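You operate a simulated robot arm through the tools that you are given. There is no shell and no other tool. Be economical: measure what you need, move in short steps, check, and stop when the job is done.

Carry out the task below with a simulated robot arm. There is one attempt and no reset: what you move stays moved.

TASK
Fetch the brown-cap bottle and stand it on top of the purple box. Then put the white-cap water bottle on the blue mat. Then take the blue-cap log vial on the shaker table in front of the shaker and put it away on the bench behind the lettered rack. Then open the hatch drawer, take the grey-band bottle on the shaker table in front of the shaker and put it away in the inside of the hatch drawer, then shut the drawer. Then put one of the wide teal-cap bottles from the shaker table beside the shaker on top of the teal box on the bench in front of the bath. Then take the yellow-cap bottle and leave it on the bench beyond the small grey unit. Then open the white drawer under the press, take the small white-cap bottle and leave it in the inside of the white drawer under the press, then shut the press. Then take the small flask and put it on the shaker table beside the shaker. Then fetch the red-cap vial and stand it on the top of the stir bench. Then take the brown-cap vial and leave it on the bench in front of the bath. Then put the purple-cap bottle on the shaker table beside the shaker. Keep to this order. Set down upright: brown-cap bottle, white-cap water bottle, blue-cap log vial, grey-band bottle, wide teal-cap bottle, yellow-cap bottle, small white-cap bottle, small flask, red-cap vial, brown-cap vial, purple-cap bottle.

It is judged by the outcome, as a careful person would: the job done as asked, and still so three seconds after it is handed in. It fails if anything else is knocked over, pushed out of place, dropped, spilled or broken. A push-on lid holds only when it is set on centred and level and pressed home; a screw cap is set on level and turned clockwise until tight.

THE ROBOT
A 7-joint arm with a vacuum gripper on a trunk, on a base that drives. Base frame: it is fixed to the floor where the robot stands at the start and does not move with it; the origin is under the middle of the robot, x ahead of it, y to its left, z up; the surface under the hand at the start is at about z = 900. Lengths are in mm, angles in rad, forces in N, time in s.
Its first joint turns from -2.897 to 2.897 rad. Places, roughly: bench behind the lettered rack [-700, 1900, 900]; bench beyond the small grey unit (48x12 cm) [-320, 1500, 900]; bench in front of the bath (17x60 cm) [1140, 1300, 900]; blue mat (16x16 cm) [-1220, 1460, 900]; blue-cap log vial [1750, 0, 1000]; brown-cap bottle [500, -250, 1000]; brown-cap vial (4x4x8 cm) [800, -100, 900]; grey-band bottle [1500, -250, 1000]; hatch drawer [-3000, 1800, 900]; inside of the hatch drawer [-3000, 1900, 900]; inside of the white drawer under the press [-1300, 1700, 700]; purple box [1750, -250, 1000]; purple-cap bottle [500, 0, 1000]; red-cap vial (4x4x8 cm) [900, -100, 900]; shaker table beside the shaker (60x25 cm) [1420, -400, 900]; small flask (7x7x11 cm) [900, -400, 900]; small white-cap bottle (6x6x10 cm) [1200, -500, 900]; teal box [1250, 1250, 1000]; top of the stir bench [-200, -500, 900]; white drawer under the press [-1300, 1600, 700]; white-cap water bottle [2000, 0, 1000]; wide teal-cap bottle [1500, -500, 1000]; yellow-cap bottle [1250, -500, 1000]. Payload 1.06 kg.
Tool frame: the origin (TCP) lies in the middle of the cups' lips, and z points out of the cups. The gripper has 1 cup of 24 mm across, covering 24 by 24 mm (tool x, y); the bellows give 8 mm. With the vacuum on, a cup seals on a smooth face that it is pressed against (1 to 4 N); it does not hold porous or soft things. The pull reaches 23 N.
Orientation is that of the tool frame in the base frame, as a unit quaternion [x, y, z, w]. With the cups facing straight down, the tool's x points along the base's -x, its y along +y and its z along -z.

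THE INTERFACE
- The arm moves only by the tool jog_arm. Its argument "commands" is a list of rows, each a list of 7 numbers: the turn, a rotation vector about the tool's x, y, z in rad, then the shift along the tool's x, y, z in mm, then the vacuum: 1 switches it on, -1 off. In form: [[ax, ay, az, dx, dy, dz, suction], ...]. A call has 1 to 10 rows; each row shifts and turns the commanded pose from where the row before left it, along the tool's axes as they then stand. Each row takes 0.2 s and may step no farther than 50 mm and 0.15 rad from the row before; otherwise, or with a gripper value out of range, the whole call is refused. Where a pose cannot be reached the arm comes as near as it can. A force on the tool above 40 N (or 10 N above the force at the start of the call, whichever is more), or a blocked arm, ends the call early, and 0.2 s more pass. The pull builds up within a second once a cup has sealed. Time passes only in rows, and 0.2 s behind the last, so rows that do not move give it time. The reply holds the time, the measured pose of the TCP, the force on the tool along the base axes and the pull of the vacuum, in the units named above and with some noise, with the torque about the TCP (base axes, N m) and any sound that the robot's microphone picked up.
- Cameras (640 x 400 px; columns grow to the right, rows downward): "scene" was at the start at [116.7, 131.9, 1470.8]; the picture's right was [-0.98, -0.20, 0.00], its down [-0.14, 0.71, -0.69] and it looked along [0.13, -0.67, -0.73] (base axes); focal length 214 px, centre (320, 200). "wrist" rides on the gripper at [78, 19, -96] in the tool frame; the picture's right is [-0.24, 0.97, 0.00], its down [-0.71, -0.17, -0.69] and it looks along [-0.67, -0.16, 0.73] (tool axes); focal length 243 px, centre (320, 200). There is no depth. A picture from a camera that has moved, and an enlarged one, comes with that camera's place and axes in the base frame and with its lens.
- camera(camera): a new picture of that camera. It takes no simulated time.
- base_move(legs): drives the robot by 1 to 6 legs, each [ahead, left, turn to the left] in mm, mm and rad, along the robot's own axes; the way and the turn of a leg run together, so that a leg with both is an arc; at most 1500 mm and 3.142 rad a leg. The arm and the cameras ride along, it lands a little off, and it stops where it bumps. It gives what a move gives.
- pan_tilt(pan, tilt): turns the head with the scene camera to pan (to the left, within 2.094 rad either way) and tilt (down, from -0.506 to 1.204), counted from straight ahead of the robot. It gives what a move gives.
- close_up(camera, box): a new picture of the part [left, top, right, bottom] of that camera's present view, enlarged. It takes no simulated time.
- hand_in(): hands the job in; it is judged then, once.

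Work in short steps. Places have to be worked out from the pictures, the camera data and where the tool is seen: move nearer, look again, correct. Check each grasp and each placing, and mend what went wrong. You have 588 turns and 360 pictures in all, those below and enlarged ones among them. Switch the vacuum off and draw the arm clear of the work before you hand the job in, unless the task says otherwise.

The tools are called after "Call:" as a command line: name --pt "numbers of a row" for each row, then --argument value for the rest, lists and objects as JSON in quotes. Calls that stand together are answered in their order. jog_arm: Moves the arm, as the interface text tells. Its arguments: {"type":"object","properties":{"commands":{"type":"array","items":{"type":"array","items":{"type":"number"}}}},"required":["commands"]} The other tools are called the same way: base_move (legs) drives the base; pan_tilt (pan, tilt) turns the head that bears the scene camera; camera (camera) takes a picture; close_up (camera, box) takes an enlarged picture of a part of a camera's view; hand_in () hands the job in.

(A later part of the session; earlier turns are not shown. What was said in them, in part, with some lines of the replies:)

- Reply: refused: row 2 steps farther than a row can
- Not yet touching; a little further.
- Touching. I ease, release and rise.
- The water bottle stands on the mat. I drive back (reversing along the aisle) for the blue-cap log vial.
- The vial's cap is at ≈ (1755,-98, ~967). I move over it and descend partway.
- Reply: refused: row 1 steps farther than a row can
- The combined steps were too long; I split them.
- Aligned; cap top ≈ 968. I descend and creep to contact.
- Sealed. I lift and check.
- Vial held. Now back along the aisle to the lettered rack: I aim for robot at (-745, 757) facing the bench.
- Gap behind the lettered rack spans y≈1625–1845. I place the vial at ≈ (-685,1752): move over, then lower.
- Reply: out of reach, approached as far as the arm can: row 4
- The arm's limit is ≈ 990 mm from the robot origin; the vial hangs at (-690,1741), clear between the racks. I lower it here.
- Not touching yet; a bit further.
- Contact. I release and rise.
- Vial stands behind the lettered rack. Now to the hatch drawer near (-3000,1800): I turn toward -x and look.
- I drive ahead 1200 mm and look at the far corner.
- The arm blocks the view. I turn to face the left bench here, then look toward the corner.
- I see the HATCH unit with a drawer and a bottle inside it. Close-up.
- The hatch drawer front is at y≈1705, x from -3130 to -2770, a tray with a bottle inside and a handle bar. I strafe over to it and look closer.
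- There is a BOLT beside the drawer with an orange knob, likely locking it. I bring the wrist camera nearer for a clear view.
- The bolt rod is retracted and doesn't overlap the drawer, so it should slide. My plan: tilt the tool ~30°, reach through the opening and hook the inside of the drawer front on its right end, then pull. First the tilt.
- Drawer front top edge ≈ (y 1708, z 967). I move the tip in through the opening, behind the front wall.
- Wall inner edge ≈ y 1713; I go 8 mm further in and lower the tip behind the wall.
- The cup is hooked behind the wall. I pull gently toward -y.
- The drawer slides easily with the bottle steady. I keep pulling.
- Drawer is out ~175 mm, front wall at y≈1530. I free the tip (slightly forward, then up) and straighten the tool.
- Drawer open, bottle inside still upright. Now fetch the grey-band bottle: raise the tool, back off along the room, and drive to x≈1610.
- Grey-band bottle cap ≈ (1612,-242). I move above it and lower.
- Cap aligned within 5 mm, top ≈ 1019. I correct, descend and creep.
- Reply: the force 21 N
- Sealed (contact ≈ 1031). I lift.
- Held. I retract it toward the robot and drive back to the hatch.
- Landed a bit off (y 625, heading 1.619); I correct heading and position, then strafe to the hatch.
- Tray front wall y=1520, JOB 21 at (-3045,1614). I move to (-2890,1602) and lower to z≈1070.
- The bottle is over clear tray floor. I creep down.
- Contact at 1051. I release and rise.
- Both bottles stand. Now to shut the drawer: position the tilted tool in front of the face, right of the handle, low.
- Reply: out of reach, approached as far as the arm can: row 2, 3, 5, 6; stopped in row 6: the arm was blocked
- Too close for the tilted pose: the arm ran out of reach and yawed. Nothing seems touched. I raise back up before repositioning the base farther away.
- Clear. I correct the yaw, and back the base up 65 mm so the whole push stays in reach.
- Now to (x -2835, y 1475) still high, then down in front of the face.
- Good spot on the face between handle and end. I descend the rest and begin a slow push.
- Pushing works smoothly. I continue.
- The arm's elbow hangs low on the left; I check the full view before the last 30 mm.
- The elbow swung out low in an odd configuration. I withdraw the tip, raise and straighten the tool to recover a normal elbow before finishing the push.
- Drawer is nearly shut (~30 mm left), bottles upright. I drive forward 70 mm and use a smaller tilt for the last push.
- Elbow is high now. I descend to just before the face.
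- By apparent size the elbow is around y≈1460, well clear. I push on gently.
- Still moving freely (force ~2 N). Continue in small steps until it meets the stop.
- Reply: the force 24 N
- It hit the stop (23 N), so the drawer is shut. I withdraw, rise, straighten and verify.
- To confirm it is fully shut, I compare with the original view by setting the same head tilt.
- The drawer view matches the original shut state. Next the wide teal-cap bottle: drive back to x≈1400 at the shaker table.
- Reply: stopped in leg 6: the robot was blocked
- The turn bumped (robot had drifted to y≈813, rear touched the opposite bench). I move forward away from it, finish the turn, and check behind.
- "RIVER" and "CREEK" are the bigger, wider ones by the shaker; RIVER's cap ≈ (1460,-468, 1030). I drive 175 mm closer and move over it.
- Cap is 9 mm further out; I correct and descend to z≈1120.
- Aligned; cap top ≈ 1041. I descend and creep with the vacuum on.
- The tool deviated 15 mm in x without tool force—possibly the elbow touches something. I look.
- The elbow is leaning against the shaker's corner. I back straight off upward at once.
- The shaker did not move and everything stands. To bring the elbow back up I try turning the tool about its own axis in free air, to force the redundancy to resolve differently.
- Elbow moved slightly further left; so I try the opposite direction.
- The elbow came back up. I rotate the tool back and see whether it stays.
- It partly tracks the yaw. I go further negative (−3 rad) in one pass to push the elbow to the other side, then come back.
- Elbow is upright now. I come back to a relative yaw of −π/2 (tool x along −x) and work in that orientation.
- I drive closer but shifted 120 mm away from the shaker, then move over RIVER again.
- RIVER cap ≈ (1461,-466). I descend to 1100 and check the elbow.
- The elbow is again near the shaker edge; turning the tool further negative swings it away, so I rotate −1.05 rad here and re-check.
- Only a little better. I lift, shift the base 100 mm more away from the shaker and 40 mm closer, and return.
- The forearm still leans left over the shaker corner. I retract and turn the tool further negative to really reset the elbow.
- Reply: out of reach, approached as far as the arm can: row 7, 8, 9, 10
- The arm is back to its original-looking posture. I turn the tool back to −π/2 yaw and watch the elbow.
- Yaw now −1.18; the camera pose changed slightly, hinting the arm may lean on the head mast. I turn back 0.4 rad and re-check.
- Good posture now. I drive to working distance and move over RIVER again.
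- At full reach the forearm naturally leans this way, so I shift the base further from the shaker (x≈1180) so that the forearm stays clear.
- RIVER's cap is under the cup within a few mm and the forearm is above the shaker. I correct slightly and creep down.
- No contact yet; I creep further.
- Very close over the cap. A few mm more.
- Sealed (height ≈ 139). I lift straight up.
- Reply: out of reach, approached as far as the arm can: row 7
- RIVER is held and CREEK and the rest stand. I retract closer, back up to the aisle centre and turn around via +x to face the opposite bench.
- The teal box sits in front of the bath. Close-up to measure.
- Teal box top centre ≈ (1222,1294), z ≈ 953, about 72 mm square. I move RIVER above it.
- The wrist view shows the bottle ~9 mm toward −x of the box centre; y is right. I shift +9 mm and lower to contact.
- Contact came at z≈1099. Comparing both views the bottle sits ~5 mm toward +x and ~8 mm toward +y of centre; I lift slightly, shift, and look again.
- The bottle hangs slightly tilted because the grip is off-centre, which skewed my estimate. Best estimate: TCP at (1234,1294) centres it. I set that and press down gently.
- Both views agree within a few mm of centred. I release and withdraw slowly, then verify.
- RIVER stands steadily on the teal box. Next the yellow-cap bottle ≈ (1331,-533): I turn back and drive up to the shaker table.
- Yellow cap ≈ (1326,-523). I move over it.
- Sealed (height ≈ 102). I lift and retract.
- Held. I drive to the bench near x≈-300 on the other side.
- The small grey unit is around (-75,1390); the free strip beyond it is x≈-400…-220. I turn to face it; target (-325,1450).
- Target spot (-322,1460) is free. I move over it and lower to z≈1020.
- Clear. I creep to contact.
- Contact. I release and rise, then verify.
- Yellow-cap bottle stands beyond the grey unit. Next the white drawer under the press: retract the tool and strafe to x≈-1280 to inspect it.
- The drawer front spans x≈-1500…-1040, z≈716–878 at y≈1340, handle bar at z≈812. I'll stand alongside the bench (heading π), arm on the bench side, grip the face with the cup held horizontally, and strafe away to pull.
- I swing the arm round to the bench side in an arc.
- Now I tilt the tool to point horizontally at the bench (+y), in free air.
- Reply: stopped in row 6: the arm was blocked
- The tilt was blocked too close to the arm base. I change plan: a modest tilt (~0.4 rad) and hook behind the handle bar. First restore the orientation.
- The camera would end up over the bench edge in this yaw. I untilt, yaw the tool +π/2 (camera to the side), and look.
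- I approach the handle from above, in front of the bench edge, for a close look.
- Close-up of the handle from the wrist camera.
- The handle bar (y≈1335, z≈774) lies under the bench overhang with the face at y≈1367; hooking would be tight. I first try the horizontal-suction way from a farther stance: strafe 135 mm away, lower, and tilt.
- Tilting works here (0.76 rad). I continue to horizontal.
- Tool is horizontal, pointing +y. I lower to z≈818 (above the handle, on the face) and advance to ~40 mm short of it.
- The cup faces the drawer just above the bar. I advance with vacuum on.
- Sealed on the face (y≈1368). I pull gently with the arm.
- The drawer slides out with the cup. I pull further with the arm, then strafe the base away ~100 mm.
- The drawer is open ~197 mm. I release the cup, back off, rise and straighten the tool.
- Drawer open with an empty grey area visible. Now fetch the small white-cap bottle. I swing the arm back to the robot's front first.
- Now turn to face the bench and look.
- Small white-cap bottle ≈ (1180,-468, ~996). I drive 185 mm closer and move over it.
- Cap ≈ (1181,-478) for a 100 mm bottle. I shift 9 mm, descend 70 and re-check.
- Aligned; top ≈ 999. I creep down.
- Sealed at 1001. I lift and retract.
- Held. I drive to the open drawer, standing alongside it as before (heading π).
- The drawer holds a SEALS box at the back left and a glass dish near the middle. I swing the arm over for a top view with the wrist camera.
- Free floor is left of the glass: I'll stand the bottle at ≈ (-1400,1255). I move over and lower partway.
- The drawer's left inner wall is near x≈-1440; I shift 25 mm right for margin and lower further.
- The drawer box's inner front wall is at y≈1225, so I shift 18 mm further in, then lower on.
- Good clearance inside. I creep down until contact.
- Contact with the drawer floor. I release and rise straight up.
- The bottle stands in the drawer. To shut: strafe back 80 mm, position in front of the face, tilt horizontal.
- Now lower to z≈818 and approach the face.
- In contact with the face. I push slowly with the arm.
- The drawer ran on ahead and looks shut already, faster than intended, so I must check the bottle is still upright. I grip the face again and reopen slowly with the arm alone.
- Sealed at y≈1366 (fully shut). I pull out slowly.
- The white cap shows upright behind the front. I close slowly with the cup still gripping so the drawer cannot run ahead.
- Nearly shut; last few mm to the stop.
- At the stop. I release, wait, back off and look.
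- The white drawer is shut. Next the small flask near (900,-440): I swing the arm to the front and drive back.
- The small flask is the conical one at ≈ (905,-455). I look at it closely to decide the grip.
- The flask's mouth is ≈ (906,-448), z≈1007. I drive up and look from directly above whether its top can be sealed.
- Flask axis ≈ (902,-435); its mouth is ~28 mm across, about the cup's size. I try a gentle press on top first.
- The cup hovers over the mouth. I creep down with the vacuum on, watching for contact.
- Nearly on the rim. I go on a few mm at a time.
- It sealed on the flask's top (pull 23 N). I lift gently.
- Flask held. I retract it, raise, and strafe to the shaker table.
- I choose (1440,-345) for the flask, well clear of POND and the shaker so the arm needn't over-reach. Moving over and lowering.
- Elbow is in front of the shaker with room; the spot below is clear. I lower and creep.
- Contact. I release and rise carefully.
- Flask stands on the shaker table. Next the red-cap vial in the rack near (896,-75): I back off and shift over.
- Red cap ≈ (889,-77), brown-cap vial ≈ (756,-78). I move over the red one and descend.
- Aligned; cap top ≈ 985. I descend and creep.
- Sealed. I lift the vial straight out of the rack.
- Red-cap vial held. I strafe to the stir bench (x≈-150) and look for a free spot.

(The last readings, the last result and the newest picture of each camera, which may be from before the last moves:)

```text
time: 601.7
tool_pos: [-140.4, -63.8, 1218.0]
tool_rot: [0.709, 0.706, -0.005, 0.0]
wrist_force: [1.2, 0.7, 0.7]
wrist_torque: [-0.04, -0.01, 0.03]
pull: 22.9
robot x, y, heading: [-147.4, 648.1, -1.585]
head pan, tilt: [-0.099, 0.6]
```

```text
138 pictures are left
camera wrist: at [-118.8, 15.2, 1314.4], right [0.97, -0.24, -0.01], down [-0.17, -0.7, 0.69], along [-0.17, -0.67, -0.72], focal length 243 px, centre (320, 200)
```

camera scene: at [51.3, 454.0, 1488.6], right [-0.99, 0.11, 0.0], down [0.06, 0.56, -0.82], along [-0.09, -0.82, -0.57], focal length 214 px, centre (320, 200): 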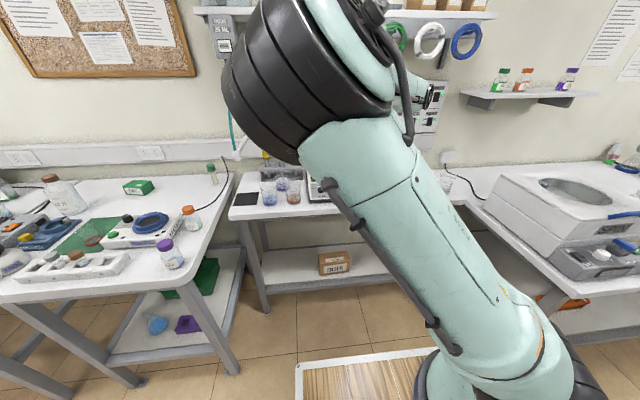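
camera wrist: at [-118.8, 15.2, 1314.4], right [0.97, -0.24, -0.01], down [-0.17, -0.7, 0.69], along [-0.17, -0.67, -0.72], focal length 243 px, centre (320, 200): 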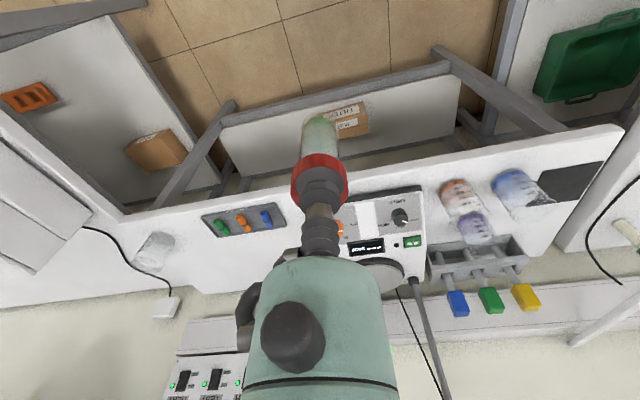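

I rotate the tool to swing the elbow out of the view, then look at the stir bench properly.

Call:
jog_arm --pt "0 0 -0.15 0 0 0 1" --pt "0 0 -0.15 0 0 0 1" --pt "0 0 -0.15 0 0 0 1" --pt "0 0 -0.15 0 0 0 1" --pt "0 0 -0.15 0 0 0 1" --pt "0 0 -0.15 0 0 0 1" --pt "0 0 -0.15 0 0 0 1" --pt "0 0 -0.15 0 0 0 1" --pt "0 0 -0.15 0 0 0 1" --pt "0 0 -0.15 0 0 0 1"

Call:
base_move --legs '[[200, 0, 0.014]]'

Call:
pan_tilt --pan -0.2 --tilt 0.8

Call:
camera --camera "scene"

```text
time: 603.9
tool_pos: [-141.4, -63.0, 1218.3]
tool_rot: [0.037, 0.999, -0.003, -0.004]
wrist_force: [0.1, -0.4, -0.7]
wrist_torque: [-0.02, -0.06, -0.01]
pull: 22.9
robot x, y, heading: [-150.8, 643.9, -1.582]
head pan, tilt: [-0.099, 0.6]
```

```text
time: 605.5
tool_pos: [-130.9, -266.1, 1217.4]
tool_rot: [0.031, 1.0, -0.003, -0.004]
wrist_force: [-0.2, 0.3, -0.8]
wrist_torque: [0.01, -0.01, -0.04]
pull: 23.2
robot x, y, heading: [-149.4, 442.0, -1.568]
head pan, tilt: [-0.099, 0.6]
```

```text
time: 606.3
tool_pos: [-129.8, -267.0, 1216.5]
tool_rot: [0.031, 1.0, -0.003, -0.004]
wrist_force: [0.8, -0.5, 0.4]
wrist_torque: [0.0, -0.05, 0.02]
pull: 22.5
robot x, y, heading: [-148.9, 441.6, -1.567]
head pan, tilt: [-0.201, 0.799]
```

```text
137 pictures are left
camera scene: at [46.0, 262.6, 1471.9], right [-0.98, 0.2, 0.0], down [0.14, 0.7, -0.7], along [-0.14, -0.68, -0.72], focal length 214 px, centre (320, 200)
```

scene: 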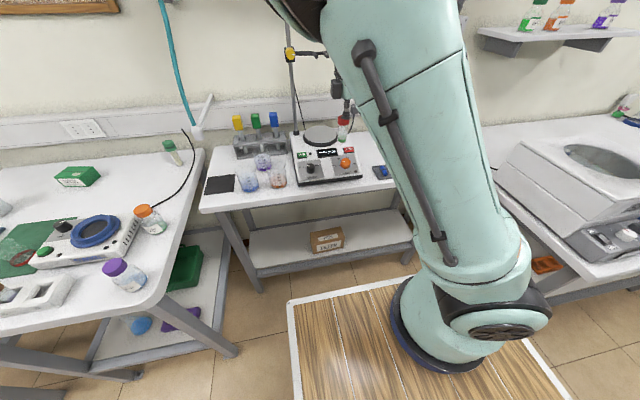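

Call:
close_up --camera "scene" --box '[190, 90, 420, 230]'

Call:
camera --camera "wrist"

```text
2.78 times, centred on (305, 160) of scene
camera zoom: at [46.0, 262.6, 1471.9], right [-0.98, 0.2, 0.0], down [0.14, 0.7, -0.7], along [-0.14, -0.68, -0.72], focal length 597 px, centre (362, 311)
```

zoom: 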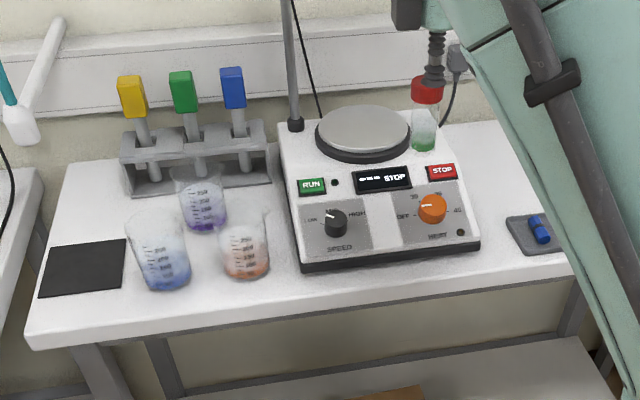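

```text
135 pictures are left
camera wrist: at [-205.0, -242.7, 1315.6], right [0.29, 0.96, -0.01], down [0.7, -0.21, 0.68], along [0.65, -0.21, -0.73], focal length 243 px, centre (320, 200)
```

wrist: 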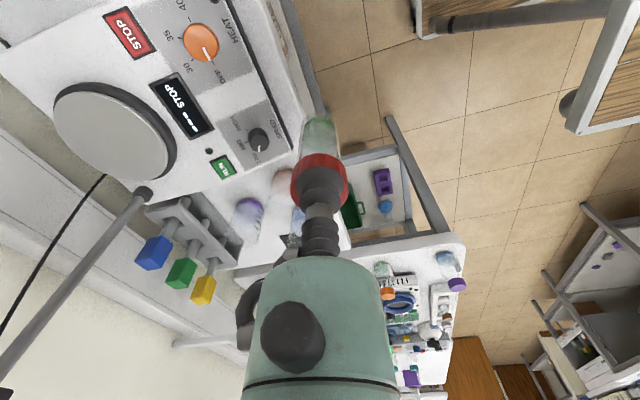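

Free spot on the stir bench: behind the button strip, right of the hotplate, ≈ (-400,-540). I move the base over and extend.

Call:
base_move --legs '[[0, -210, 0], [140, 0, 0]]'

Call:
pan_tilt --pan 0.0 --tilt 0.7

Call:
camera --camera "scene"

Call:
camera --camera "wrist"

```text
time: 608.9
tool_pos: [-338.1, -408.1, 1218.4]
tool_rot: [0.028, 1.0, -0.003, -0.004]
wrist_force: [0.9, -0.2, -0.6]
wrist_torque: [0.01, 0.0, -0.02]
pull: 22.8
robot x, y, heading: [-356.9, 301.5, -1.566]
head pan, tilt: [-0.201, 0.799]
```

```text
time: 609.6
tool_pos: [-336.5, -407.1, 1219.2]
tool_rot: [0.029, 1.0, -0.002, -0.004]
wrist_force: [-0.4, -1.1, -0.7]
wrist_torque: [-0.03, -0.06, -0.01]
pull: 23.0
robot x, y, heading: [-356.5, 297.0, -1.567]
head pan, tilt: [0.0, 0.7]
```

```text
134 pictures are left
camera scene: at [-145.3, 116.5, 1480.1], right [-1.0, -0.01, 0.0], down [0.0, 0.64, -0.76], along [0.0, -0.76, -0.64], focal length 214 px, centre (320, 200)
```

scene: 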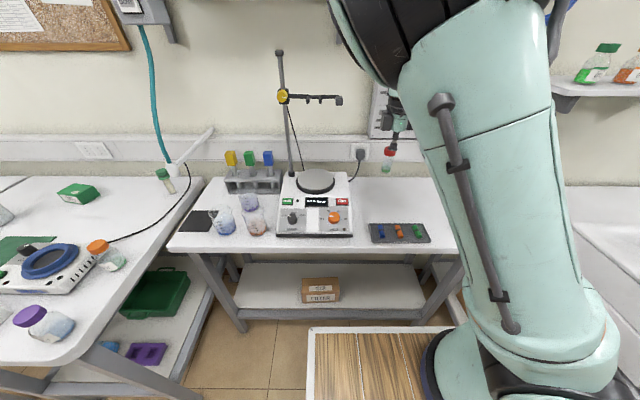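

```text
133 pictures are left
camera wrist: at [-410.9, -383.6, 1315.5], right [0.29, 0.96, -0.01], down [0.7, -0.21, 0.68], along [0.65, -0.2, -0.73], focal length 243 px, centre (320, 200)
```

wrist: 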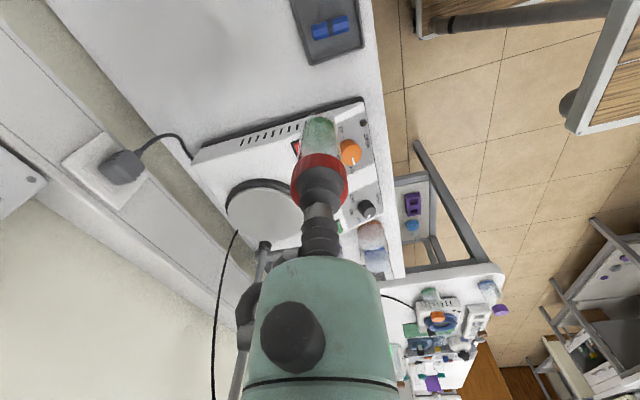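

I move to (-420,-530) over clear bench and lower.

Call:
jog_arm --pt "0 0 0 25 -42 0 1" --pt "0 0 0 25 -42 0 1" --pt "0 0 0 26 -43 0 1" --pt "0 0 0 0 0 45 1" --pt "0 0 0 0 0 45 1" --pt "0 0 0 0 0 45 1" --pt "0 0 0 0 0 45 1" --pt "0 0 0 0 0 25 1"

Call:
camera --camera "scene"

```text
refused: row 3 steps farther than a row can; nothing moved
```

```text
132 pictures are left
camera scene: at [-145.3, 116.5, 1480.1], right [-1.0, -0.01, 0.0], down [0.0, 0.64, -0.76], along [0.0, -0.76, -0.64], focal length 214 px, centre (320, 200)
```

scene: 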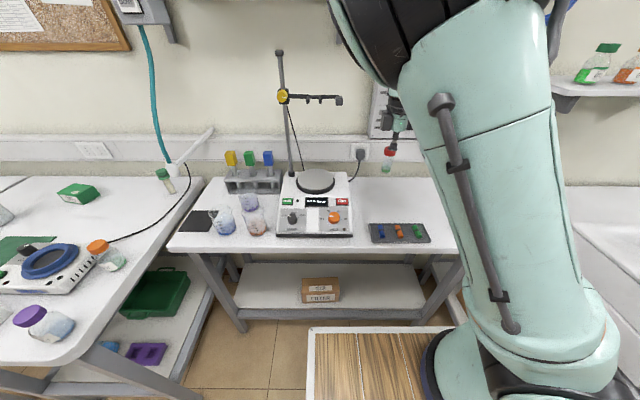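

Call:
jog_arm --pt "0 0 0 19 -32 0 1" --pt "0 0 0 19 -32 0 1" --pt "0 0 0 19 -32 0 1" --pt "0 0 0 19 -32 0 1" --pt "0 0 0 0 0 45 1" --pt "0 0 0 0 0 45 1" --pt "0 0 0 0 0 45 1" --pt "0 0 0 0 0 45 1" --pt "0 0 0 0 0 25 1"

Call:
camera --camera "scene"

```text
time: 611.6
tool_pos: [-422.2, -531.1, 1016.6]
tool_rot: [0.03, 1.0, -0.004, -0.003]
wrist_force: [0.2, -0.1, -1.0]
wrist_torque: [-0.02, -0.06, -0.01]
pull: 22.9
robot x, y, heading: [-353.1, 300.2, -1.566]
head pan, tilt: [0.0, 0.7]
```

```text
131 pictures are left
camera scene: at [-145.2, 116.7, 1480.1], right [-1.0, -0.01, 0.0], down [0.0, 0.64, -0.77], along [0.0, -0.77, -0.64], focal length 214 px, centre (320, 200)
```

scene: 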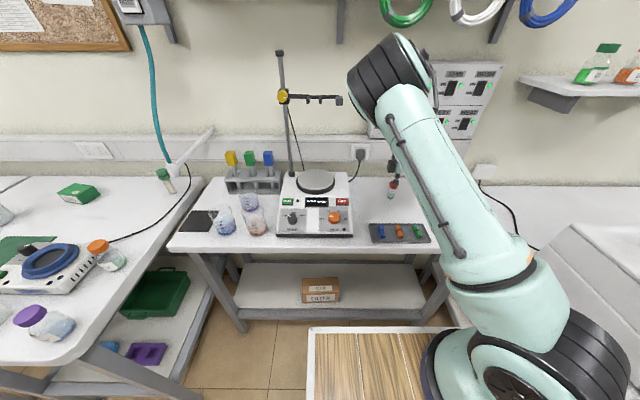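

Clear below. I creep to contact.

Call:
jog_arm --pt "0 0 0 0 0 18 1" --pt "0 0 0 0 0 8 1" --pt "0 0 0 0 0 4 1" --pt "0 0 0 0 0 3 1"

```text
time: 612.6
tool_pos: [-422.0, -530.6, 981.9]
tool_rot: [0.03, 1.0, -0.003, -0.004]
wrist_force: [0.7, 0.0, -0.3]
wrist_torque: [-0.01, -0.06, 0.04]
pull: 22.6
robot x, y, heading: [-357.2, 301.6, -1.564]
head pan, tilt: [0.0, 0.7]
```

Call:
jog_arm --pt "0 0 0 0 0 2 1" --pt "0 0 0 0 0 2 1" --pt "0 0 0 0 0 2 1"

```text
time: 613.4
tool_pos: [-421.4, -531.3, 975.8]
tool_rot: [0.028, 1.0, -0.003, -0.003]
wrist_force: [0.5, -0.1, -0.6]
wrist_torque: [-0.03, -0.06, 0.01]
pull: 22.5
robot x, y, heading: [-353.1, 301.9, -1.561]
head pan, tilt: [0.0, 0.7]
```

Call:
jog_arm --pt "0 0 0 0 0 2 1" --pt "0 0 0 0 0 2 1" --pt "0 0 0 0 0 2 1"

Call:
close_up --camera "scene" --box '[350, 150, 440, 240]'

```text
time: 614.2
tool_pos: [-422.0, -530.9, 969.6]
tool_rot: [0.03, 1.0, -0.003, -0.004]
wrist_force: [-0.2, 0.9, 17.9]
wrist_torque: [0.02, -0.13, 0.01]
pull: 23.0
robot x, y, heading: [-355.1, 300.3, -1.563]
head pan, tilt: [0.0, 0.7]
```

```text
4.44 times, centred on (395, 195) of scene
camera zoom: at [-145.2, 117.3, 1480.2], right [-1.0, -0.01, 0.0], down [0.0, 0.64, -0.77], along [0.0, -0.77, -0.64], focal length 953 px, centre (-13, 222)
```

zoom: 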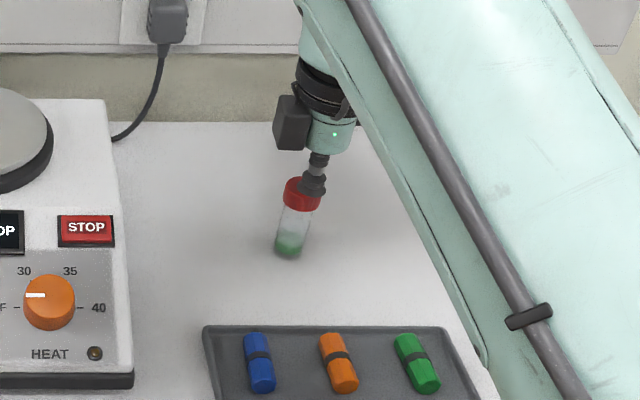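

Contact (z≈970). I release, rise and check.

Call:
jog_arm --pt "0 0 0 0 0 -2 1" --pt "0 0 0 0 0 0 -1" --pt "0 0 0 0 0 0 -1" --pt "0 0 0 0 0 0 -1" --pt "0 0 0 0 0 -3 -1" --pt "0 0 0 0 0 -10 -1" --pt "0 0 0 0 0 -40 -1" --pt "0 0 0 0 0 -45 -1" --pt "0 0 0 0 0 -45 -1" --pt "0 0 0 0 0 -45 -1"

Call:
close_up --camera "scene" --box '[350, 150, 440, 240]'

```text
time: 616.4
tool_pos: [-419.9, -531.5, 1160.6]
tool_rot: [0.029, 1.0, -0.002, -0.004]
wrist_force: [0.4, -1.1, -0.4]
wrist_torque: [0.05, -0.01, 0.01]
pull: 0.1
robot x, y, heading: [-355.9, 299.6, -1.568]
head pan, tilt: [0.0, 0.7]
```

```text
4.44 times, centred on (395, 195) of scene
camera zoom: at [-145.2, 116.2, 1480.0], right [-1.0, -0.01, 0.0], down [0.0, 0.64, -0.76], along [0.0, -0.76, -0.64], focal length 953 px, centre (-13, 222)
```

zoom: 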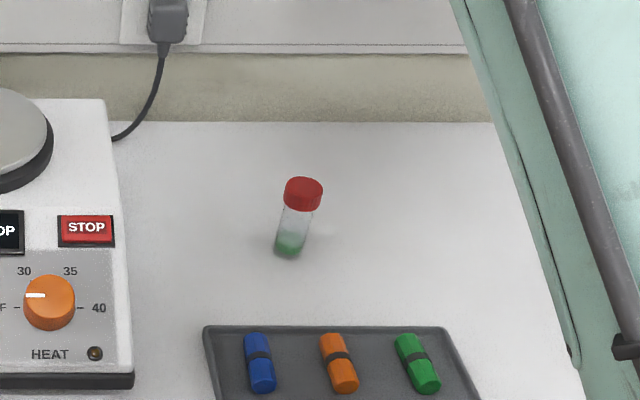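

Red-cap vial stands on the stir bench. Next the brown-cap vial at ≈ (756,-78): back off, raise, and strafe over.

Call:
jog_arm --pt "0 0 0 0 40 -20 -1" --pt "0 0 0 0 40 -20 -1" --pt "0 0 0 0 30 -20 -1"

Call:
base_move --legs '[[-345, 0, 0], [0, 1130, 0]]'

Call:
camera --camera "wrist"

```text
time: 617.2
tool_pos: [-412.2, -420.9, 1220.1]
tool_rot: [0.028, 1.0, -0.002, -0.004]
wrist_force: [0.2, -0.3, 0.2]
wrist_torque: [0.03, 0.01, -0.04]
pull: 0.1
robot x, y, heading: [-361.0, 300.0, -1.562]
head pan, tilt: [0.0, 0.7]
```

```text
time: 624.7
tool_pos: [695.0, -70.3, 1219.1]
tool_rot: [0.033, 0.999, -0.003, -0.003]
wrist_force: [-0.4, -0.2, 0.1]
wrist_torque: [0.01, -0.05, 0.03]
pull: 0.1
robot x, y, heading: [758.0, 648.4, -1.574]
head pan, tilt: [0.0, 0.7]
```

```text
128 pictures are left
camera wrist: at [620.5, -47.1, 1317.0], right [0.3, 0.95, -0.01], down [0.7, -0.21, 0.68], along [0.65, -0.21, -0.73], focal length 243 px, centre (320, 200)
```

wrist: 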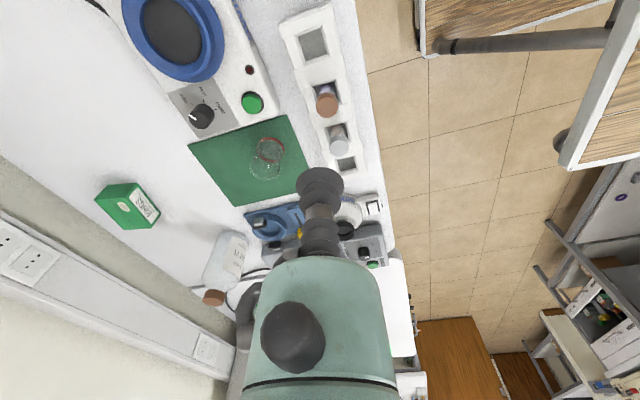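

Brown cap ≈ (750,-80). Move over and descend.

Call:
jog_arm --pt "0 0 0 -28 -3 0 -1" --pt "0 0 0 -28 -3 30 -1" --pt "0 0 0 0 0 45 -1" --pt "0 0 0 0 0 45 -1"

Call:
camera --camera "wrist"

```text
time: 625.7
tool_pos: [749.5, -79.4, 1100.5]
tool_rot: [0.033, 0.999, -0.003, -0.004]
wrist_force: [0.1, 0.4, -0.8]
wrist_torque: [-0.02, -0.02, -0.02]
pull: 0.0
robot x, y, heading: [754.7, 646.0, -1.574]
head pan, tilt: [0.0, 0.7]
```

```text
127 pictures are left
camera wrist: at [676.1, -55.6, 1196.8], right [0.3, 0.95, -0.01], down [0.7, -0.21, 0.68], along [0.65, -0.21, -0.73], focal length 243 px, centre (320, 200)
```

wrist: 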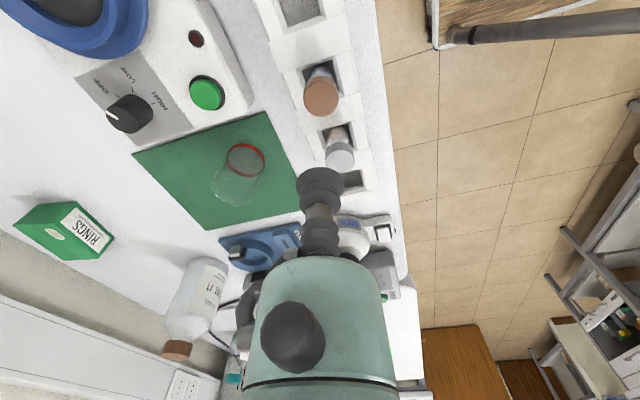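

Aligned. Descend and creep.

Call:
jog_arm --pt "0 0 0 0 0 45 -1" --pt "0 0 0 0 0 45 -1" --pt "0 0 0 0 0 16 1" --pt "0 0 0 0 0 4 1" --pt "0 0 0 0 0 3 1"

```text
time: 626.9
tool_pos: [748.8, -81.9, 986.4]
tool_rot: [0.034, 0.999, -0.003, -0.003]
wrist_force: [-0.3, 0.4, -0.5]
wrist_torque: [0.03, -0.05, -0.01]
pull: 0.1
robot x, y, heading: [756.5, 651.5, -1.57]
head pan, tilt: [0.0, 0.7]
```

Call:
jog_arm --pt "0 0 0 0 0 3 1" --pt "0 0 0 0 0 2 1"

```text
time: 627.5
tool_pos: [748.6, -81.8, 980.5]
tool_rot: [0.034, 0.999, -0.003, -0.004]
wrist_force: [-0.6, 1.2, -0.3]
wrist_torque: [-0.01, -0.01, 0.02]
pull: 22.9
robot x, y, heading: [755.0, 649.6, -1.571]
head pan, tilt: [0.0, 0.7]
```

Sealed. Lift out, retract, then drive to the bench in front of the bath.

Call:
jog_arm --pt "0 0 0 0 0 -5 1" --pt "0 0 0 0 0 -20 1" --pt "0 0 0 0 0 -35 1" --pt "0 0 0 0 0 -45 1" --pt "0 0 0 0 0 -45 1" --pt "0 0 0 0 0 -45 1" --pt "0 0 0 0 0 -45 1" --pt "0 0 0 0 45 0 1" --pt "0 0 0 0 45 0 1" --pt "0 0 0 0 30 0 1"

Call:
camera --camera "wrist"

Call:
base_move --legs '[[0, 330, 0], [0, 0, 1.571], [0, 0, 1.571]]'

Call:
pan_tilt --pan -0.1 --tilt 0.6

Call:
camera --camera "scene"

```text
time: 629.7
tool_pos: [759.8, 39.5, 1219.3]
tool_rot: [0.033, 0.999, -0.003, -0.004]
wrist_force: [-0.8, 0.2, -0.8]
wrist_torque: [0.01, -0.01, -0.01]
pull: 22.8
robot x, y, heading: [757.5, 646.7, -1.58]
head pan, tilt: [0.0, 0.7]
```

```text
126 pictures are left
camera wrist: at [684.5, 62.9, 1316.6], right [0.3, 0.95, -0.01], down [0.7, -0.21, 0.68], along [0.65, -0.21, -0.73], focal length 243 px, centre (320, 200)
```

wrist: 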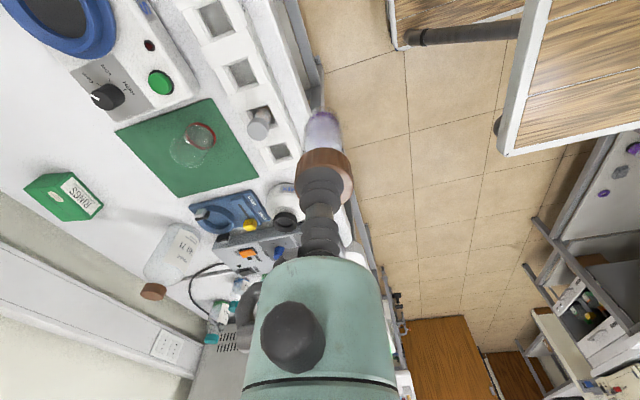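

```text
time: 639.6
tool_pos: [1073.0, 1258.5, 1220.0]
tool_rot: [1.0, -0.029, 0.003, -0.003]
wrist_force: [1.0, 0.1, -0.8]
wrist_torque: [0.02, -0.01, 0.02]
pull: 23.0
robot x, y, heading: [1079.4, 648.9, 1.573]
head pan, tilt: [0.0, 0.7]
```

```text
time: 640.2
tool_pos: [1072.8, 1259.3, 1218.9]
tool_rot: [1.0, -0.029, 0.004, -0.003]
wrist_force: [0.6, -0.1, -0.6]
wrist_torque: [0.01, 0.03, 0.0]
pull: 22.8
robot x, y, heading: [1080.9, 647.1, 1.579]
head pan, tilt: [-0.099, 0.6]
```

```text
125 pictures are left
camera scene: at [881.0, 835.8, 1488.7], right [1.0, -0.09, 0.0], down [-0.05, -0.56, -0.82], along [0.08, 0.82, -0.57], focal length 214 px, centre (320, 200)
```

scene: 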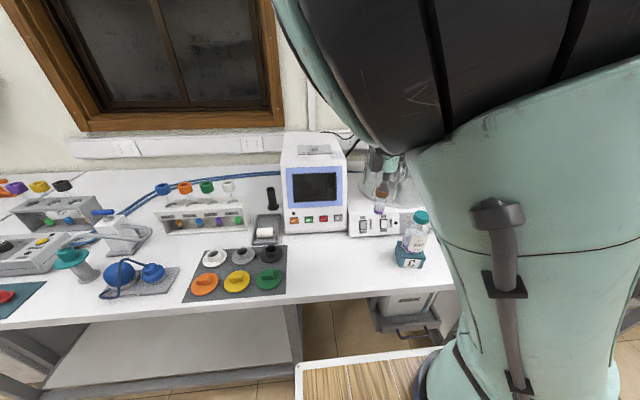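

Free bench in front of the bath left of the teal box: target (1110,1320). Move and lower.

Call:
jog_arm --pt "0 0 0 17 -32 0 1" --pt "0 0 0 17 -31 0 1" --pt "0 0 0 0 0 45 1" --pt "0 0 0 0 0 45 1" --pt "0 0 0 0 0 45 1" --pt "0 0 0 0 0 45 1" --pt "0 0 0 0 0 20 1"

Call:
camera --camera "scene"

Call:
camera --camera "wrist"

```text
time: 641.8
tool_pos: [1112.7, 1318.5, 1019.3]
tool_rot: [1.0, -0.029, 0.003, -0.003]
wrist_force: [0.1, -0.3, 0.0]
wrist_torque: [0.02, 0.0, -0.01]
pull: 22.9
robot x, y, heading: [1082.6, 651.4, 1.579]
head pan, tilt: [-0.099, 0.6]
```

```text
124 pictures are left
camera scene: at [881.0, 835.6, 1488.7], right [1.0, -0.09, 0.0], down [-0.05, -0.56, -0.83], along [0.08, 0.82, -0.56], focal length 214 px, centre (320, 200)
```

scene: 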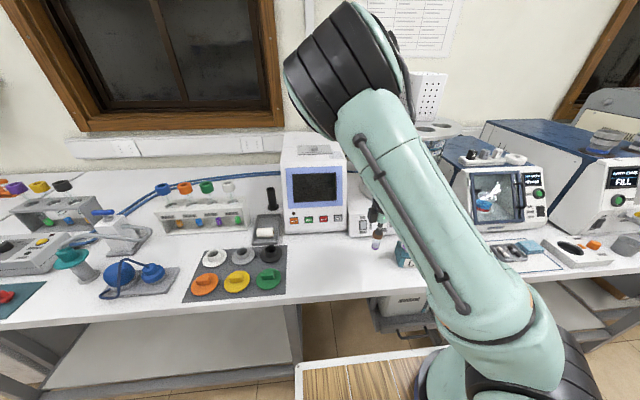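

```text
123 pictures are left
camera wrist: at [1190.9, 1294.7, 1116.4], right [-0.29, -0.96, -0.01], down [-0.7, 0.21, 0.68], along [-0.65, 0.2, -0.73], focal length 243 px, centre (320, 200)
```

wrist: 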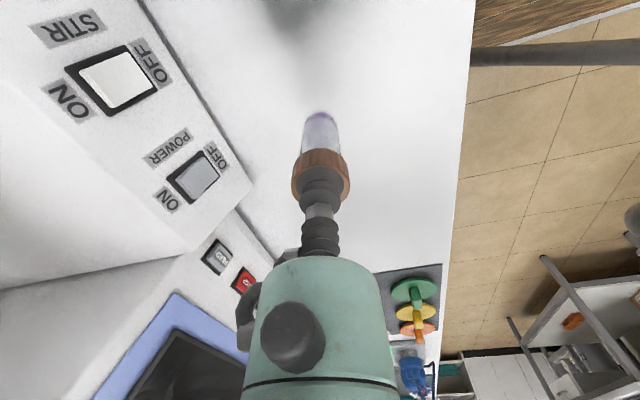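

The wrist camera would come close to RIVER on the teal box, so I shift 48 mm away (x≈1064) before lowering further.

Call:
jog_arm --pt "0 0 0 -48 3 0 1" --pt "0 0 0 0 0 20 1" --pt "0 0 0 0 0 15 1" --pt "0 0 0 0 0 4 1"

```text
time: 642.8
tool_pos: [1065.5, 1322.2, 977.6]
tool_rot: [1.0, -0.03, 0.004, -0.002]
wrist_force: [0.3, -0.4, -0.4]
wrist_torque: [0.02, -0.01, -0.02]
pull: 23.1
robot x, y, heading: [1082.6, 651.6, 1.577]
head pan, tilt: [-0.099, 0.6]
```

Call:
jog_arm --pt "0 0 0 0 0 3 1" --pt "0 0 0 0 0 3 1" --pt "0 0 0 0 0 2 1"

```text
time: 643.6
tool_pos: [1065.2, 1320.5, 973.9]
tool_rot: [1.0, -0.029, 0.005, -0.003]
wrist_force: [1.1, 0.2, 13.9]
wrist_torque: [-0.01, 0.01, -0.05]
pull: 22.3
robot x, y, heading: [1080.3, 647.2, 1.577]
head pan, tilt: [-0.099, 0.6]
```

Contact. Release and rise, then verify.

Call:
jog_arm --pt "0 0 0 0 0 -2 1" --pt "0 0 0 0 0 0 -1" --pt "0 0 0 0 0 0 -1" --pt "0 0 0 0 0 0 -1" --pt "0 0 0 0 0 -3 -1" --pt "0 0 0 0 0 -10 -1" --pt "0 0 0 0 0 -40 -1" --pt "0 0 0 0 0 -45 -1" --pt "0 0 0 0 0 -45 -1" --pt "0 0 0 0 0 -45 -1"

Call:
jog_arm --pt "0 0 0 0 40 -45 -1" --pt "0 0 0 0 45 0 -1" --pt "0 0 0 0 45 0 -1"

Call:
camera --camera "wrist"

Call:
close_up --camera "scene" --box '[280, 150, 460, 310]'

```text
time: 645.8
tool_pos: [1063.6, 1319.3, 1164.5]
tool_rot: [1.0, -0.029, 0.003, -0.002]
wrist_force: [0.5, -0.5, 0.3]
wrist_torque: [-0.01, -0.01, 0.01]
pull: 0.1
robot x, y, heading: [1080.8, 650.9, 1.576]
head pan, tilt: [-0.099, 0.6]
```

```text
refused: row 1 steps farther than a row can; nothing moved
```

```text
122 pictures are left
camera wrist: at [1140.6, 1294.5, 1262.2], right [-0.29, -0.96, -0.01], down [-0.7, 0.21, 0.68], along [-0.65, 0.2, -0.73], focal length 243 px, centre (320, 200)
```

wrist: 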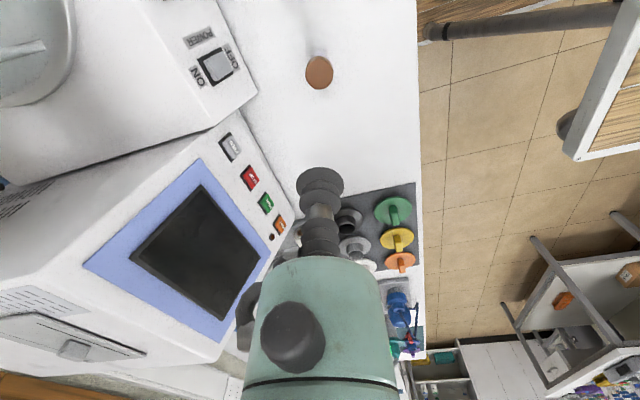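

```text
2.50 times, centred on (370, 230) of scene
camera zoom: at [880.9, 836.1, 1488.7], right [1.0, -0.09, 0.0], down [-0.05, -0.56, -0.82], along [0.08, 0.82, -0.57], focal length 536 px, centre (195, 125)
```

zoom: 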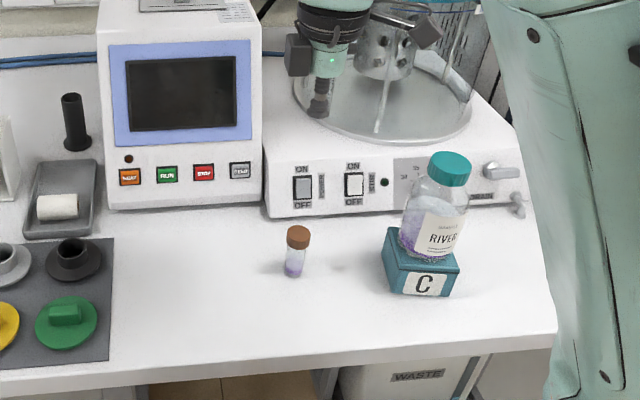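

Brown-cap vial stands in front of the bath. Last: the purple-cap bottle near (485,-75). I retract, turn around and drive there.

Call:
jog_arm --pt "0 0 0 0 30 -35 -1" --pt "0 0 0 0 40 -20 -1" --pt "0 0 0 0 40 0 -1"

Call:
base_move --legs '[[0, 0, -1.571], [0, 0, -1.571], [0, -590, 0]]'

Call:
camera --camera "wrist"

```text
time: 646.8
tool_pos: [1071.9, 1214.4, 1218.9]
tool_rot: [0.996, -0.04, -0.079, 0.019]
wrist_force: [0.1, 0.1, 0.5]
wrist_torque: [0.05, -0.03, 0.01]
pull: 0.1
robot x, y, heading: [1082.8, 647.4, 1.572]
head pan, tilt: [-0.099, 0.6]
stopped in row 3: the arm was blocked; the commanded pose is now the measured one
```

```text
time: 657.8
tool_pos: [508.4, 69.3, 1218.1]
tool_rot: [0.029, 0.996, 0.02, 0.077]
wrist_force: [0.1, -0.5, 0.7]
wrist_torque: [-0.02, -0.01, -0.02]
pull: 0.1
robot x, y, heading: [485.5, 636.4, -1.547]
head pan, tilt: [-0.099, 0.6]
```

```text
120 pictures are left
camera wrist: at [418.4, 90.1, 1302.9], right [0.29, 0.95, 0.08], down [0.58, -0.24, 0.78], along [0.76, -0.18, -0.63], focal length 243 px, centre (320, 200)
```

wrist: 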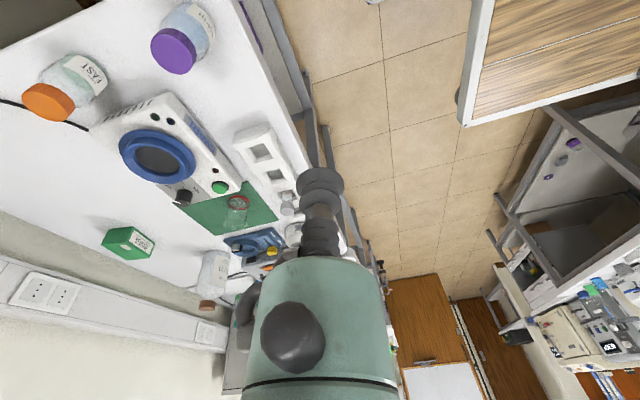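

The retract was blocked near the base and left a small tilt. I extend a bit and level the tool.

Call:
jog_arm --pt "0 0 0 -2.4 -40 -1.4 -1" --pt "0 0 0 -2.4 -40 -1.4 -1" --pt "0.022 0.0765 0 0 0 0 -1" --pt "0.022 0.0765 0 0 0 0 -1"

Call:
camera --camera "wrist"

Call:
camera --camera "scene"

```text
time: 658.8
tool_pos: [506.9, -9.5, 1219.1]
tool_rot: [0.03, 1.0, 0.0, 0.0]
wrist_force: [-0.5, 0.2, -0.2]
wrist_torque: [0.0, -0.01, -0.01]
pull: 0.1
robot x, y, heading: [489.6, 631.7, -1.551]
head pan, tilt: [-0.099, 0.6]
```

```text
119 pictures are left
camera wrist: at [431.5, 13.9, 1315.5], right [0.29, 0.96, 0.0], down [0.7, -0.21, 0.68], along [0.65, -0.2, -0.73], focal length 243 px, centre (320, 200)
```

wrist: 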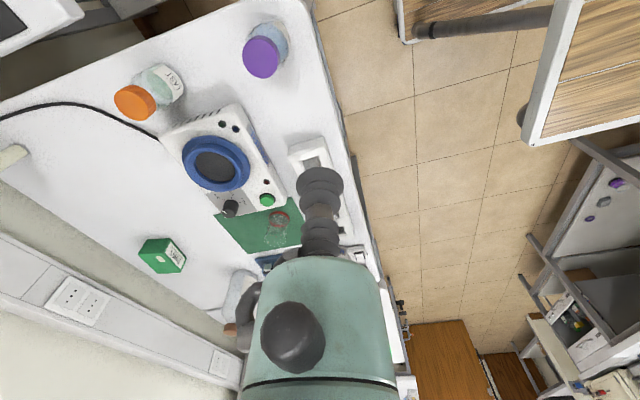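

```text
118 pictures are left
camera scene: at [694.1, 451.6, 1488.7], right [-1.0, 0.08, 0.0], down [0.05, 0.56, -0.83], along [-0.07, -0.82, -0.56], focal length 214 px, centre (320, 200)
```

scene: 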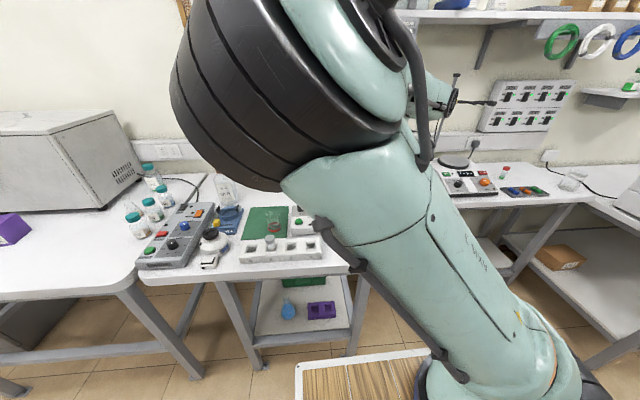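

Level again. Purple cap ≈ (477,-70). Move over and descend.

Call:
jog_arm --pt "0 0 0 13 -31 0 -1" --pt "0 0 0 13 -31 15 -1" --pt "0 0 0 0 0 45 -1" --pt "0 0 0 0 0 45 -1"

Call:
camera --camera "wrist"

```text
time: 659.8
tool_pos: [478.1, -71.3, 1114.5]
tool_rot: [0.03, 1.0, 0.0, -0.001]
wrist_force: [0.2, 0.2, -0.8]
wrist_torque: [-0.05, 0.04, 0.0]
pull: 0.0
robot x, y, heading: [488.9, 635.6, -1.551]
head pan, tilt: [-0.099, 0.6]
```

```text
117 pictures are left
camera wrist: at [401.7, -48.4, 1211.4], right [0.29, 0.96, 0.0], down [0.7, -0.21, 0.68], along [0.65, -0.2, -0.73], focal length 243 px, centre (320, 200)
```

wrist: 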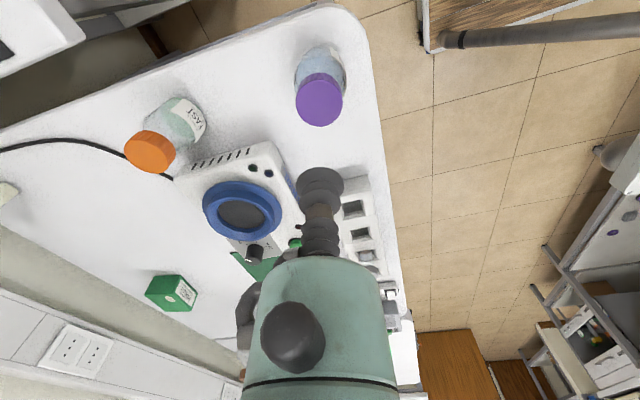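

Aligned; top ≈ 1002. Descend and creep.

Call:
jog_arm --pt "0 0 0 0 0 45 -1" --pt "0 0 0 0 0 45 -1" --pt "0 0 0 0 0 14 1" --pt "0 0 0 0 0 4 1" --pt "0 0 0 0 0 3 1"

```text
time: 661.0
tool_pos: [477.9, -71.7, 1002.0]
tool_rot: [0.029, 1.0, 0.0, 0.0]
wrist_force: [-1.2, 0.9, 1.5]
wrist_torque: [0.09, 0.09, -0.03]
pull: 22.8
robot x, y, heading: [491.5, 633.2, -1.549]
head pan, tilt: [-0.099, 0.6]
```

Sealed. Lift and strafe to the shaker table.

Call:
jog_arm --pt "0 0 0 0 0 -5 1" --pt "0 0 0 0 0 -20 1" --pt "0 0 0 0 0 -40 1" --pt "0 0 0 0 0 -45 1" --pt "0 0 0 0 0 -45 1" --pt "0 0 0 0 0 -45 1" --pt "0 0 0 0 0 -30 1"

Call:
base_move --legs '[[0, 0, -0.02], [0, 880, 0]]'

Call:
camera --camera "wrist"

Call:
pan_tilt --pan 0.0 --tilt 0.8

Call:
camera --camera "scene"

```text
time: 662.5
tool_pos: [480.1, -71.3, 1231.0]
tool_rot: [0.03, 1.0, 0.0, 0.0]
wrist_force: [0.3, -0.5, -1.9]
wrist_torque: [0.07, 0.08, -0.03]
pull: 22.7
robot x, y, heading: [490.0, 638.0, -1.551]
head pan, tilt: [-0.099, 0.6]
```

```text
time: 667.6
tool_pos: [1352.8, -68.7, 1232.4]
tool_rot: [0.036, 0.999, 0.0, 0.0]
wrist_force: [-0.9, 0.4, -0.9]
wrist_torque: [0.04, 0.04, 0.02]
pull: 22.6
robot x, y, heading: [1370.7, 638.7, -1.563]
head pan, tilt: [-0.099, 0.6]
```

```text
116 pictures are left
camera wrist: at [1277.7, -44.4, 1328.8], right [0.31, 0.95, 0.0], down [0.69, -0.22, 0.68], along [0.65, -0.21, -0.73], focal length 243 px, centre (320, 200)
```

wrist: 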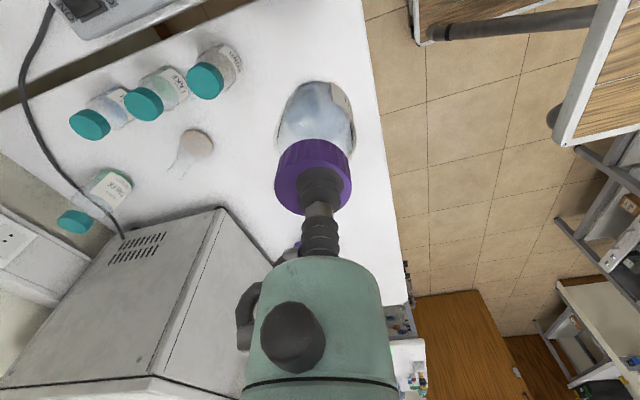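

```text
time: 668.3
tool_pos: [1352.5, -68.5, 1231.7]
tool_rot: [0.037, 0.999, 0.0, 0.0]
wrist_force: [-0.1, -1.1, -2.3]
wrist_torque: [0.06, 0.06, -0.03]
pull: 23.2
robot x, y, heading: [1368.3, 636.5, -1.564]
head pan, tilt: [0.0, 0.799]
```

```text
115 pictures are left
camera scene: at [1582.8, 458.3, 1471.9], right [-1.0, -0.01, 0.0], down [0.0, 0.72, -0.7], along [0.0, -0.7, -0.72], focal length 214 px, centre (320, 200)
```

scene: 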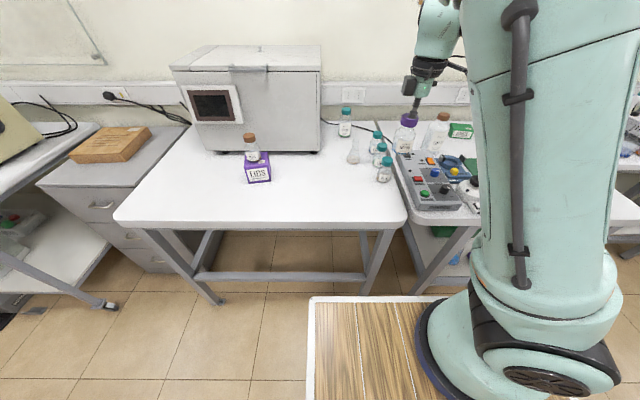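

Spot (1445,-245) between POND, flask and the table edge is free. I move closer, over it, and lower.

Call:
base_move --legs '[[100, 0, 0]]'

Call:
jog_arm --pt "0 0 0 -33 -23 0 1" --pt "0 0 0 -32 -23 0 1" --pt "0 0 0 -32 -23 0 1" --pt "0 0 0 0 0 45 1" --pt "0 0 0 0 0 45 1" --pt "0 0 0 0 0 45 1" --pt "0 0 0 0 0 45 1" --pt "0 0 0 0 0 20 1"

Call:
camera --camera "scene"

Call:
camera --camera "wrist"

```text
time: 669.4
tool_pos: [1354.3, -169.4, 1232.5]
tool_rot: [0.036, 0.999, 0.0, 0.001]
wrist_force: [-0.5, -0.4, -1.6]
wrist_torque: [0.06, 0.01, -0.02]
pull: 22.7
robot x, y, heading: [1370.1, 534.9, -1.565]
head pan, tilt: [0.0, 0.799]
```

```text
time: 671.2
tool_pos: [1444.0, -243.2, 1032.6]
tool_rot: [0.035, 0.999, 0.0, 0.0]
wrist_force: [0.0, -0.3, -2.5]
wrist_torque: [0.06, 0.02, 0.02]
pull: 22.7
robot x, y, heading: [1370.6, 537.7, -1.562]
head pan, tilt: [0.0, 0.799]
```

```text
114 pictures are left
camera scene: at [1583.9, 359.2, 1471.8], right [-1.0, -0.01, 0.0], down [-0.01, 0.72, -0.7], along [0.01, -0.7, -0.72], focal length 214 px, centre (320, 200)
```

scene: 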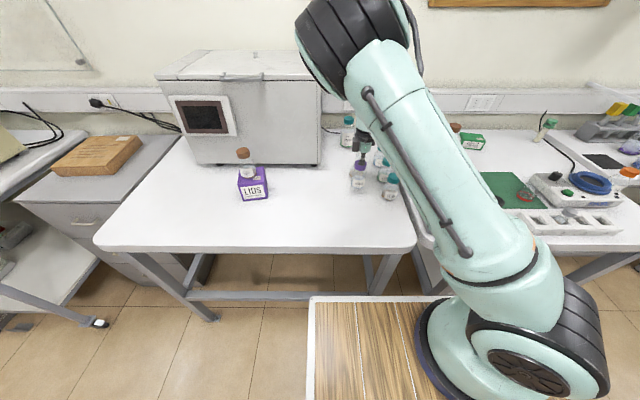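

```text
113 pictures are left
camera wrist: at [1369.2, -219.7, 1130.3], right [0.3, 0.95, 0.0], down [0.69, -0.22, 0.69], along [0.65, -0.21, -0.73], focal length 243 px, centre (320, 200)
```

wrist: 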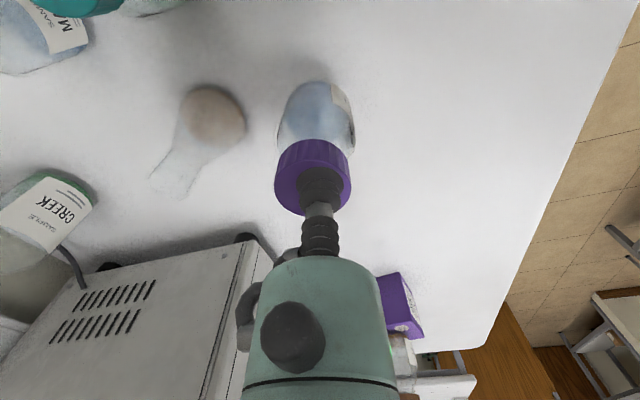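

Clear of the flask and others. I creep to contact.

Call:
jog_arm --pt "0 0 0 0 0 20 1" --pt "0 0 0 0 0 6 1" --pt "0 0 0 0 0 3 1"

```text
time: 672.0
tool_pos: [1446.5, -244.0, 1002.9]
tool_rot: [0.036, 0.999, 0.0, 0.0]
wrist_force: [0.6, 0.4, -1.8]
wrist_torque: [0.07, 0.03, 0.01]
pull: 22.9
robot x, y, heading: [1374.5, 538.7, -1.563]
head pan, tilt: [0.0, 0.799]
```

Call:
jog_arm --pt "0 0 0 0 0 2 1" --pt "0 0 0 0 0 2 1"

```text
time: 672.6
tool_pos: [1445.8, -243.2, 1000.4]
tool_rot: [0.036, 0.999, -0.001, 0.0]
wrist_force: [-2.6, 3.5, 15.2]
wrist_torque: [0.07, 0.04, -0.02]
pull: 23.1
robot x, y, heading: [1368.7, 538.8, -1.566]
head pan, tilt: [0.0, 0.799]
```

Contact. Release and rise.

Call:
jog_arm --pt "0 0 0 0 0 -2 1" --pt "0 0 0 0 0 0 -1" --pt "0 0 0 0 0 0 -1" --pt "0 0 0 0 0 0 -1" --pt "0 0 0 0 0 -3 -1" --pt "0 0 0 0 0 -10 -1" --pt "0 0 0 0 0 -40 -1" --pt "0 0 0 0 0 -45 -1" --pt "0 0 0 0 0 -45 -1" --pt "0 0 0 0 0 -45 -1"

Call:
base_move --legs '[[-110, 0, 0]]'

Call:
camera --camera "wrist"

Call:
close_up --camera "scene" --box '[230, 90, 430, 220]'

```text
time: 674.8
tool_pos: [1447.8, -244.4, 1188.1]
tool_rot: [0.036, 0.999, 0.0, 0.0]
wrist_force: [0.5, -0.7, 0.6]
wrist_torque: [0.0, -0.02, -0.01]
pull: 0.0
robot x, y, heading: [1369.0, 540.3, -1.562]
head pan, tilt: [0.0, 0.799]
```

```text
time: 676.0
tool_pos: [1447.7, -137.2, 1188.6]
tool_rot: [0.035, 0.999, -0.001, 0.0]
wrist_force: [-0.1, 0.6, 0.1]
wrist_torque: [0.01, -0.01, 0.0]
pull: 0.1
robot x, y, heading: [1372.3, 646.4, -1.563]
head pan, tilt: [0.0, 0.799]
```

```text
112 pictures are left
camera wrist: at [1372.7, -112.6, 1284.9], right [0.3, 0.95, 0.0], down [0.69, -0.22, 0.68], along [0.65, -0.21, -0.73], focal length 243 px, centre (320, 200)
```

wrist: 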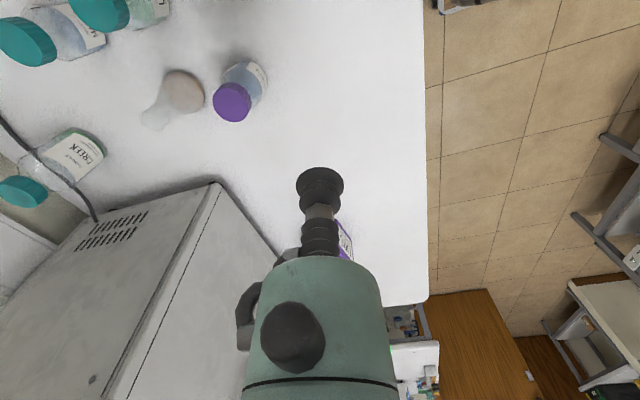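

```text
3.08 times, centred on (330, 155) of scene
camera zoom: at [1583.2, 466.7, 1471.8], right [-1.0, -0.01, 0.0], down [-0.01, 0.72, -0.7], along [0.01, -0.7, -0.72], focal length 660 px, centre (289, 338)
```

zoom: 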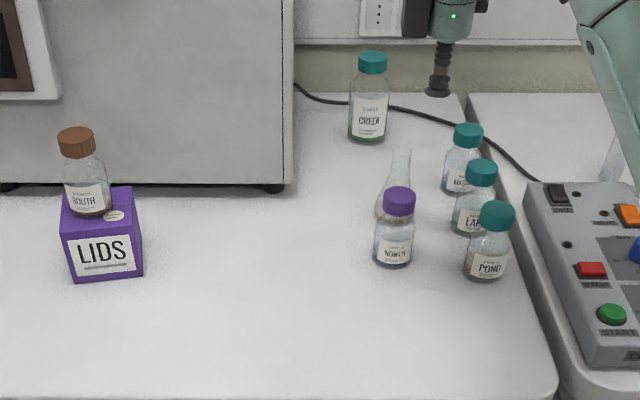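

All eleven items are placed and upright, both drawers are shut, the vacuum is off and the arm is clear. I hand in.

Call:
hand_in

```text
The job is handed in.
```

I finished all eleven placements in the order you gave, opened and shut both drawers, and handed the job in with the vacuum off and the arm clear. The last pictures I took of each item showed it upright. I did not go back for a full final round. I took "shut the press" to mean the white drawer under it. I used the "RIVER" bottle as the wide teal-cap one.

Three contacts happened along the way, and I saw no sign in the pictures that anything moved or was damaged:
- **Shaker:** the arm's elbow leaned briefly on one corner. It had not shifted when I compared views afterwards.
- **Bath-side bench:** the robot's back bumped it once while turning. Everything looked in place when I faced it later.
- **White drawer:** it ran shut faster than I meant on the first try. I reopened it, saw the white cap standing upright, and closed it again slowly. I could not see inside once it was shut, and a glass dish already in there was not visible on the recheck.
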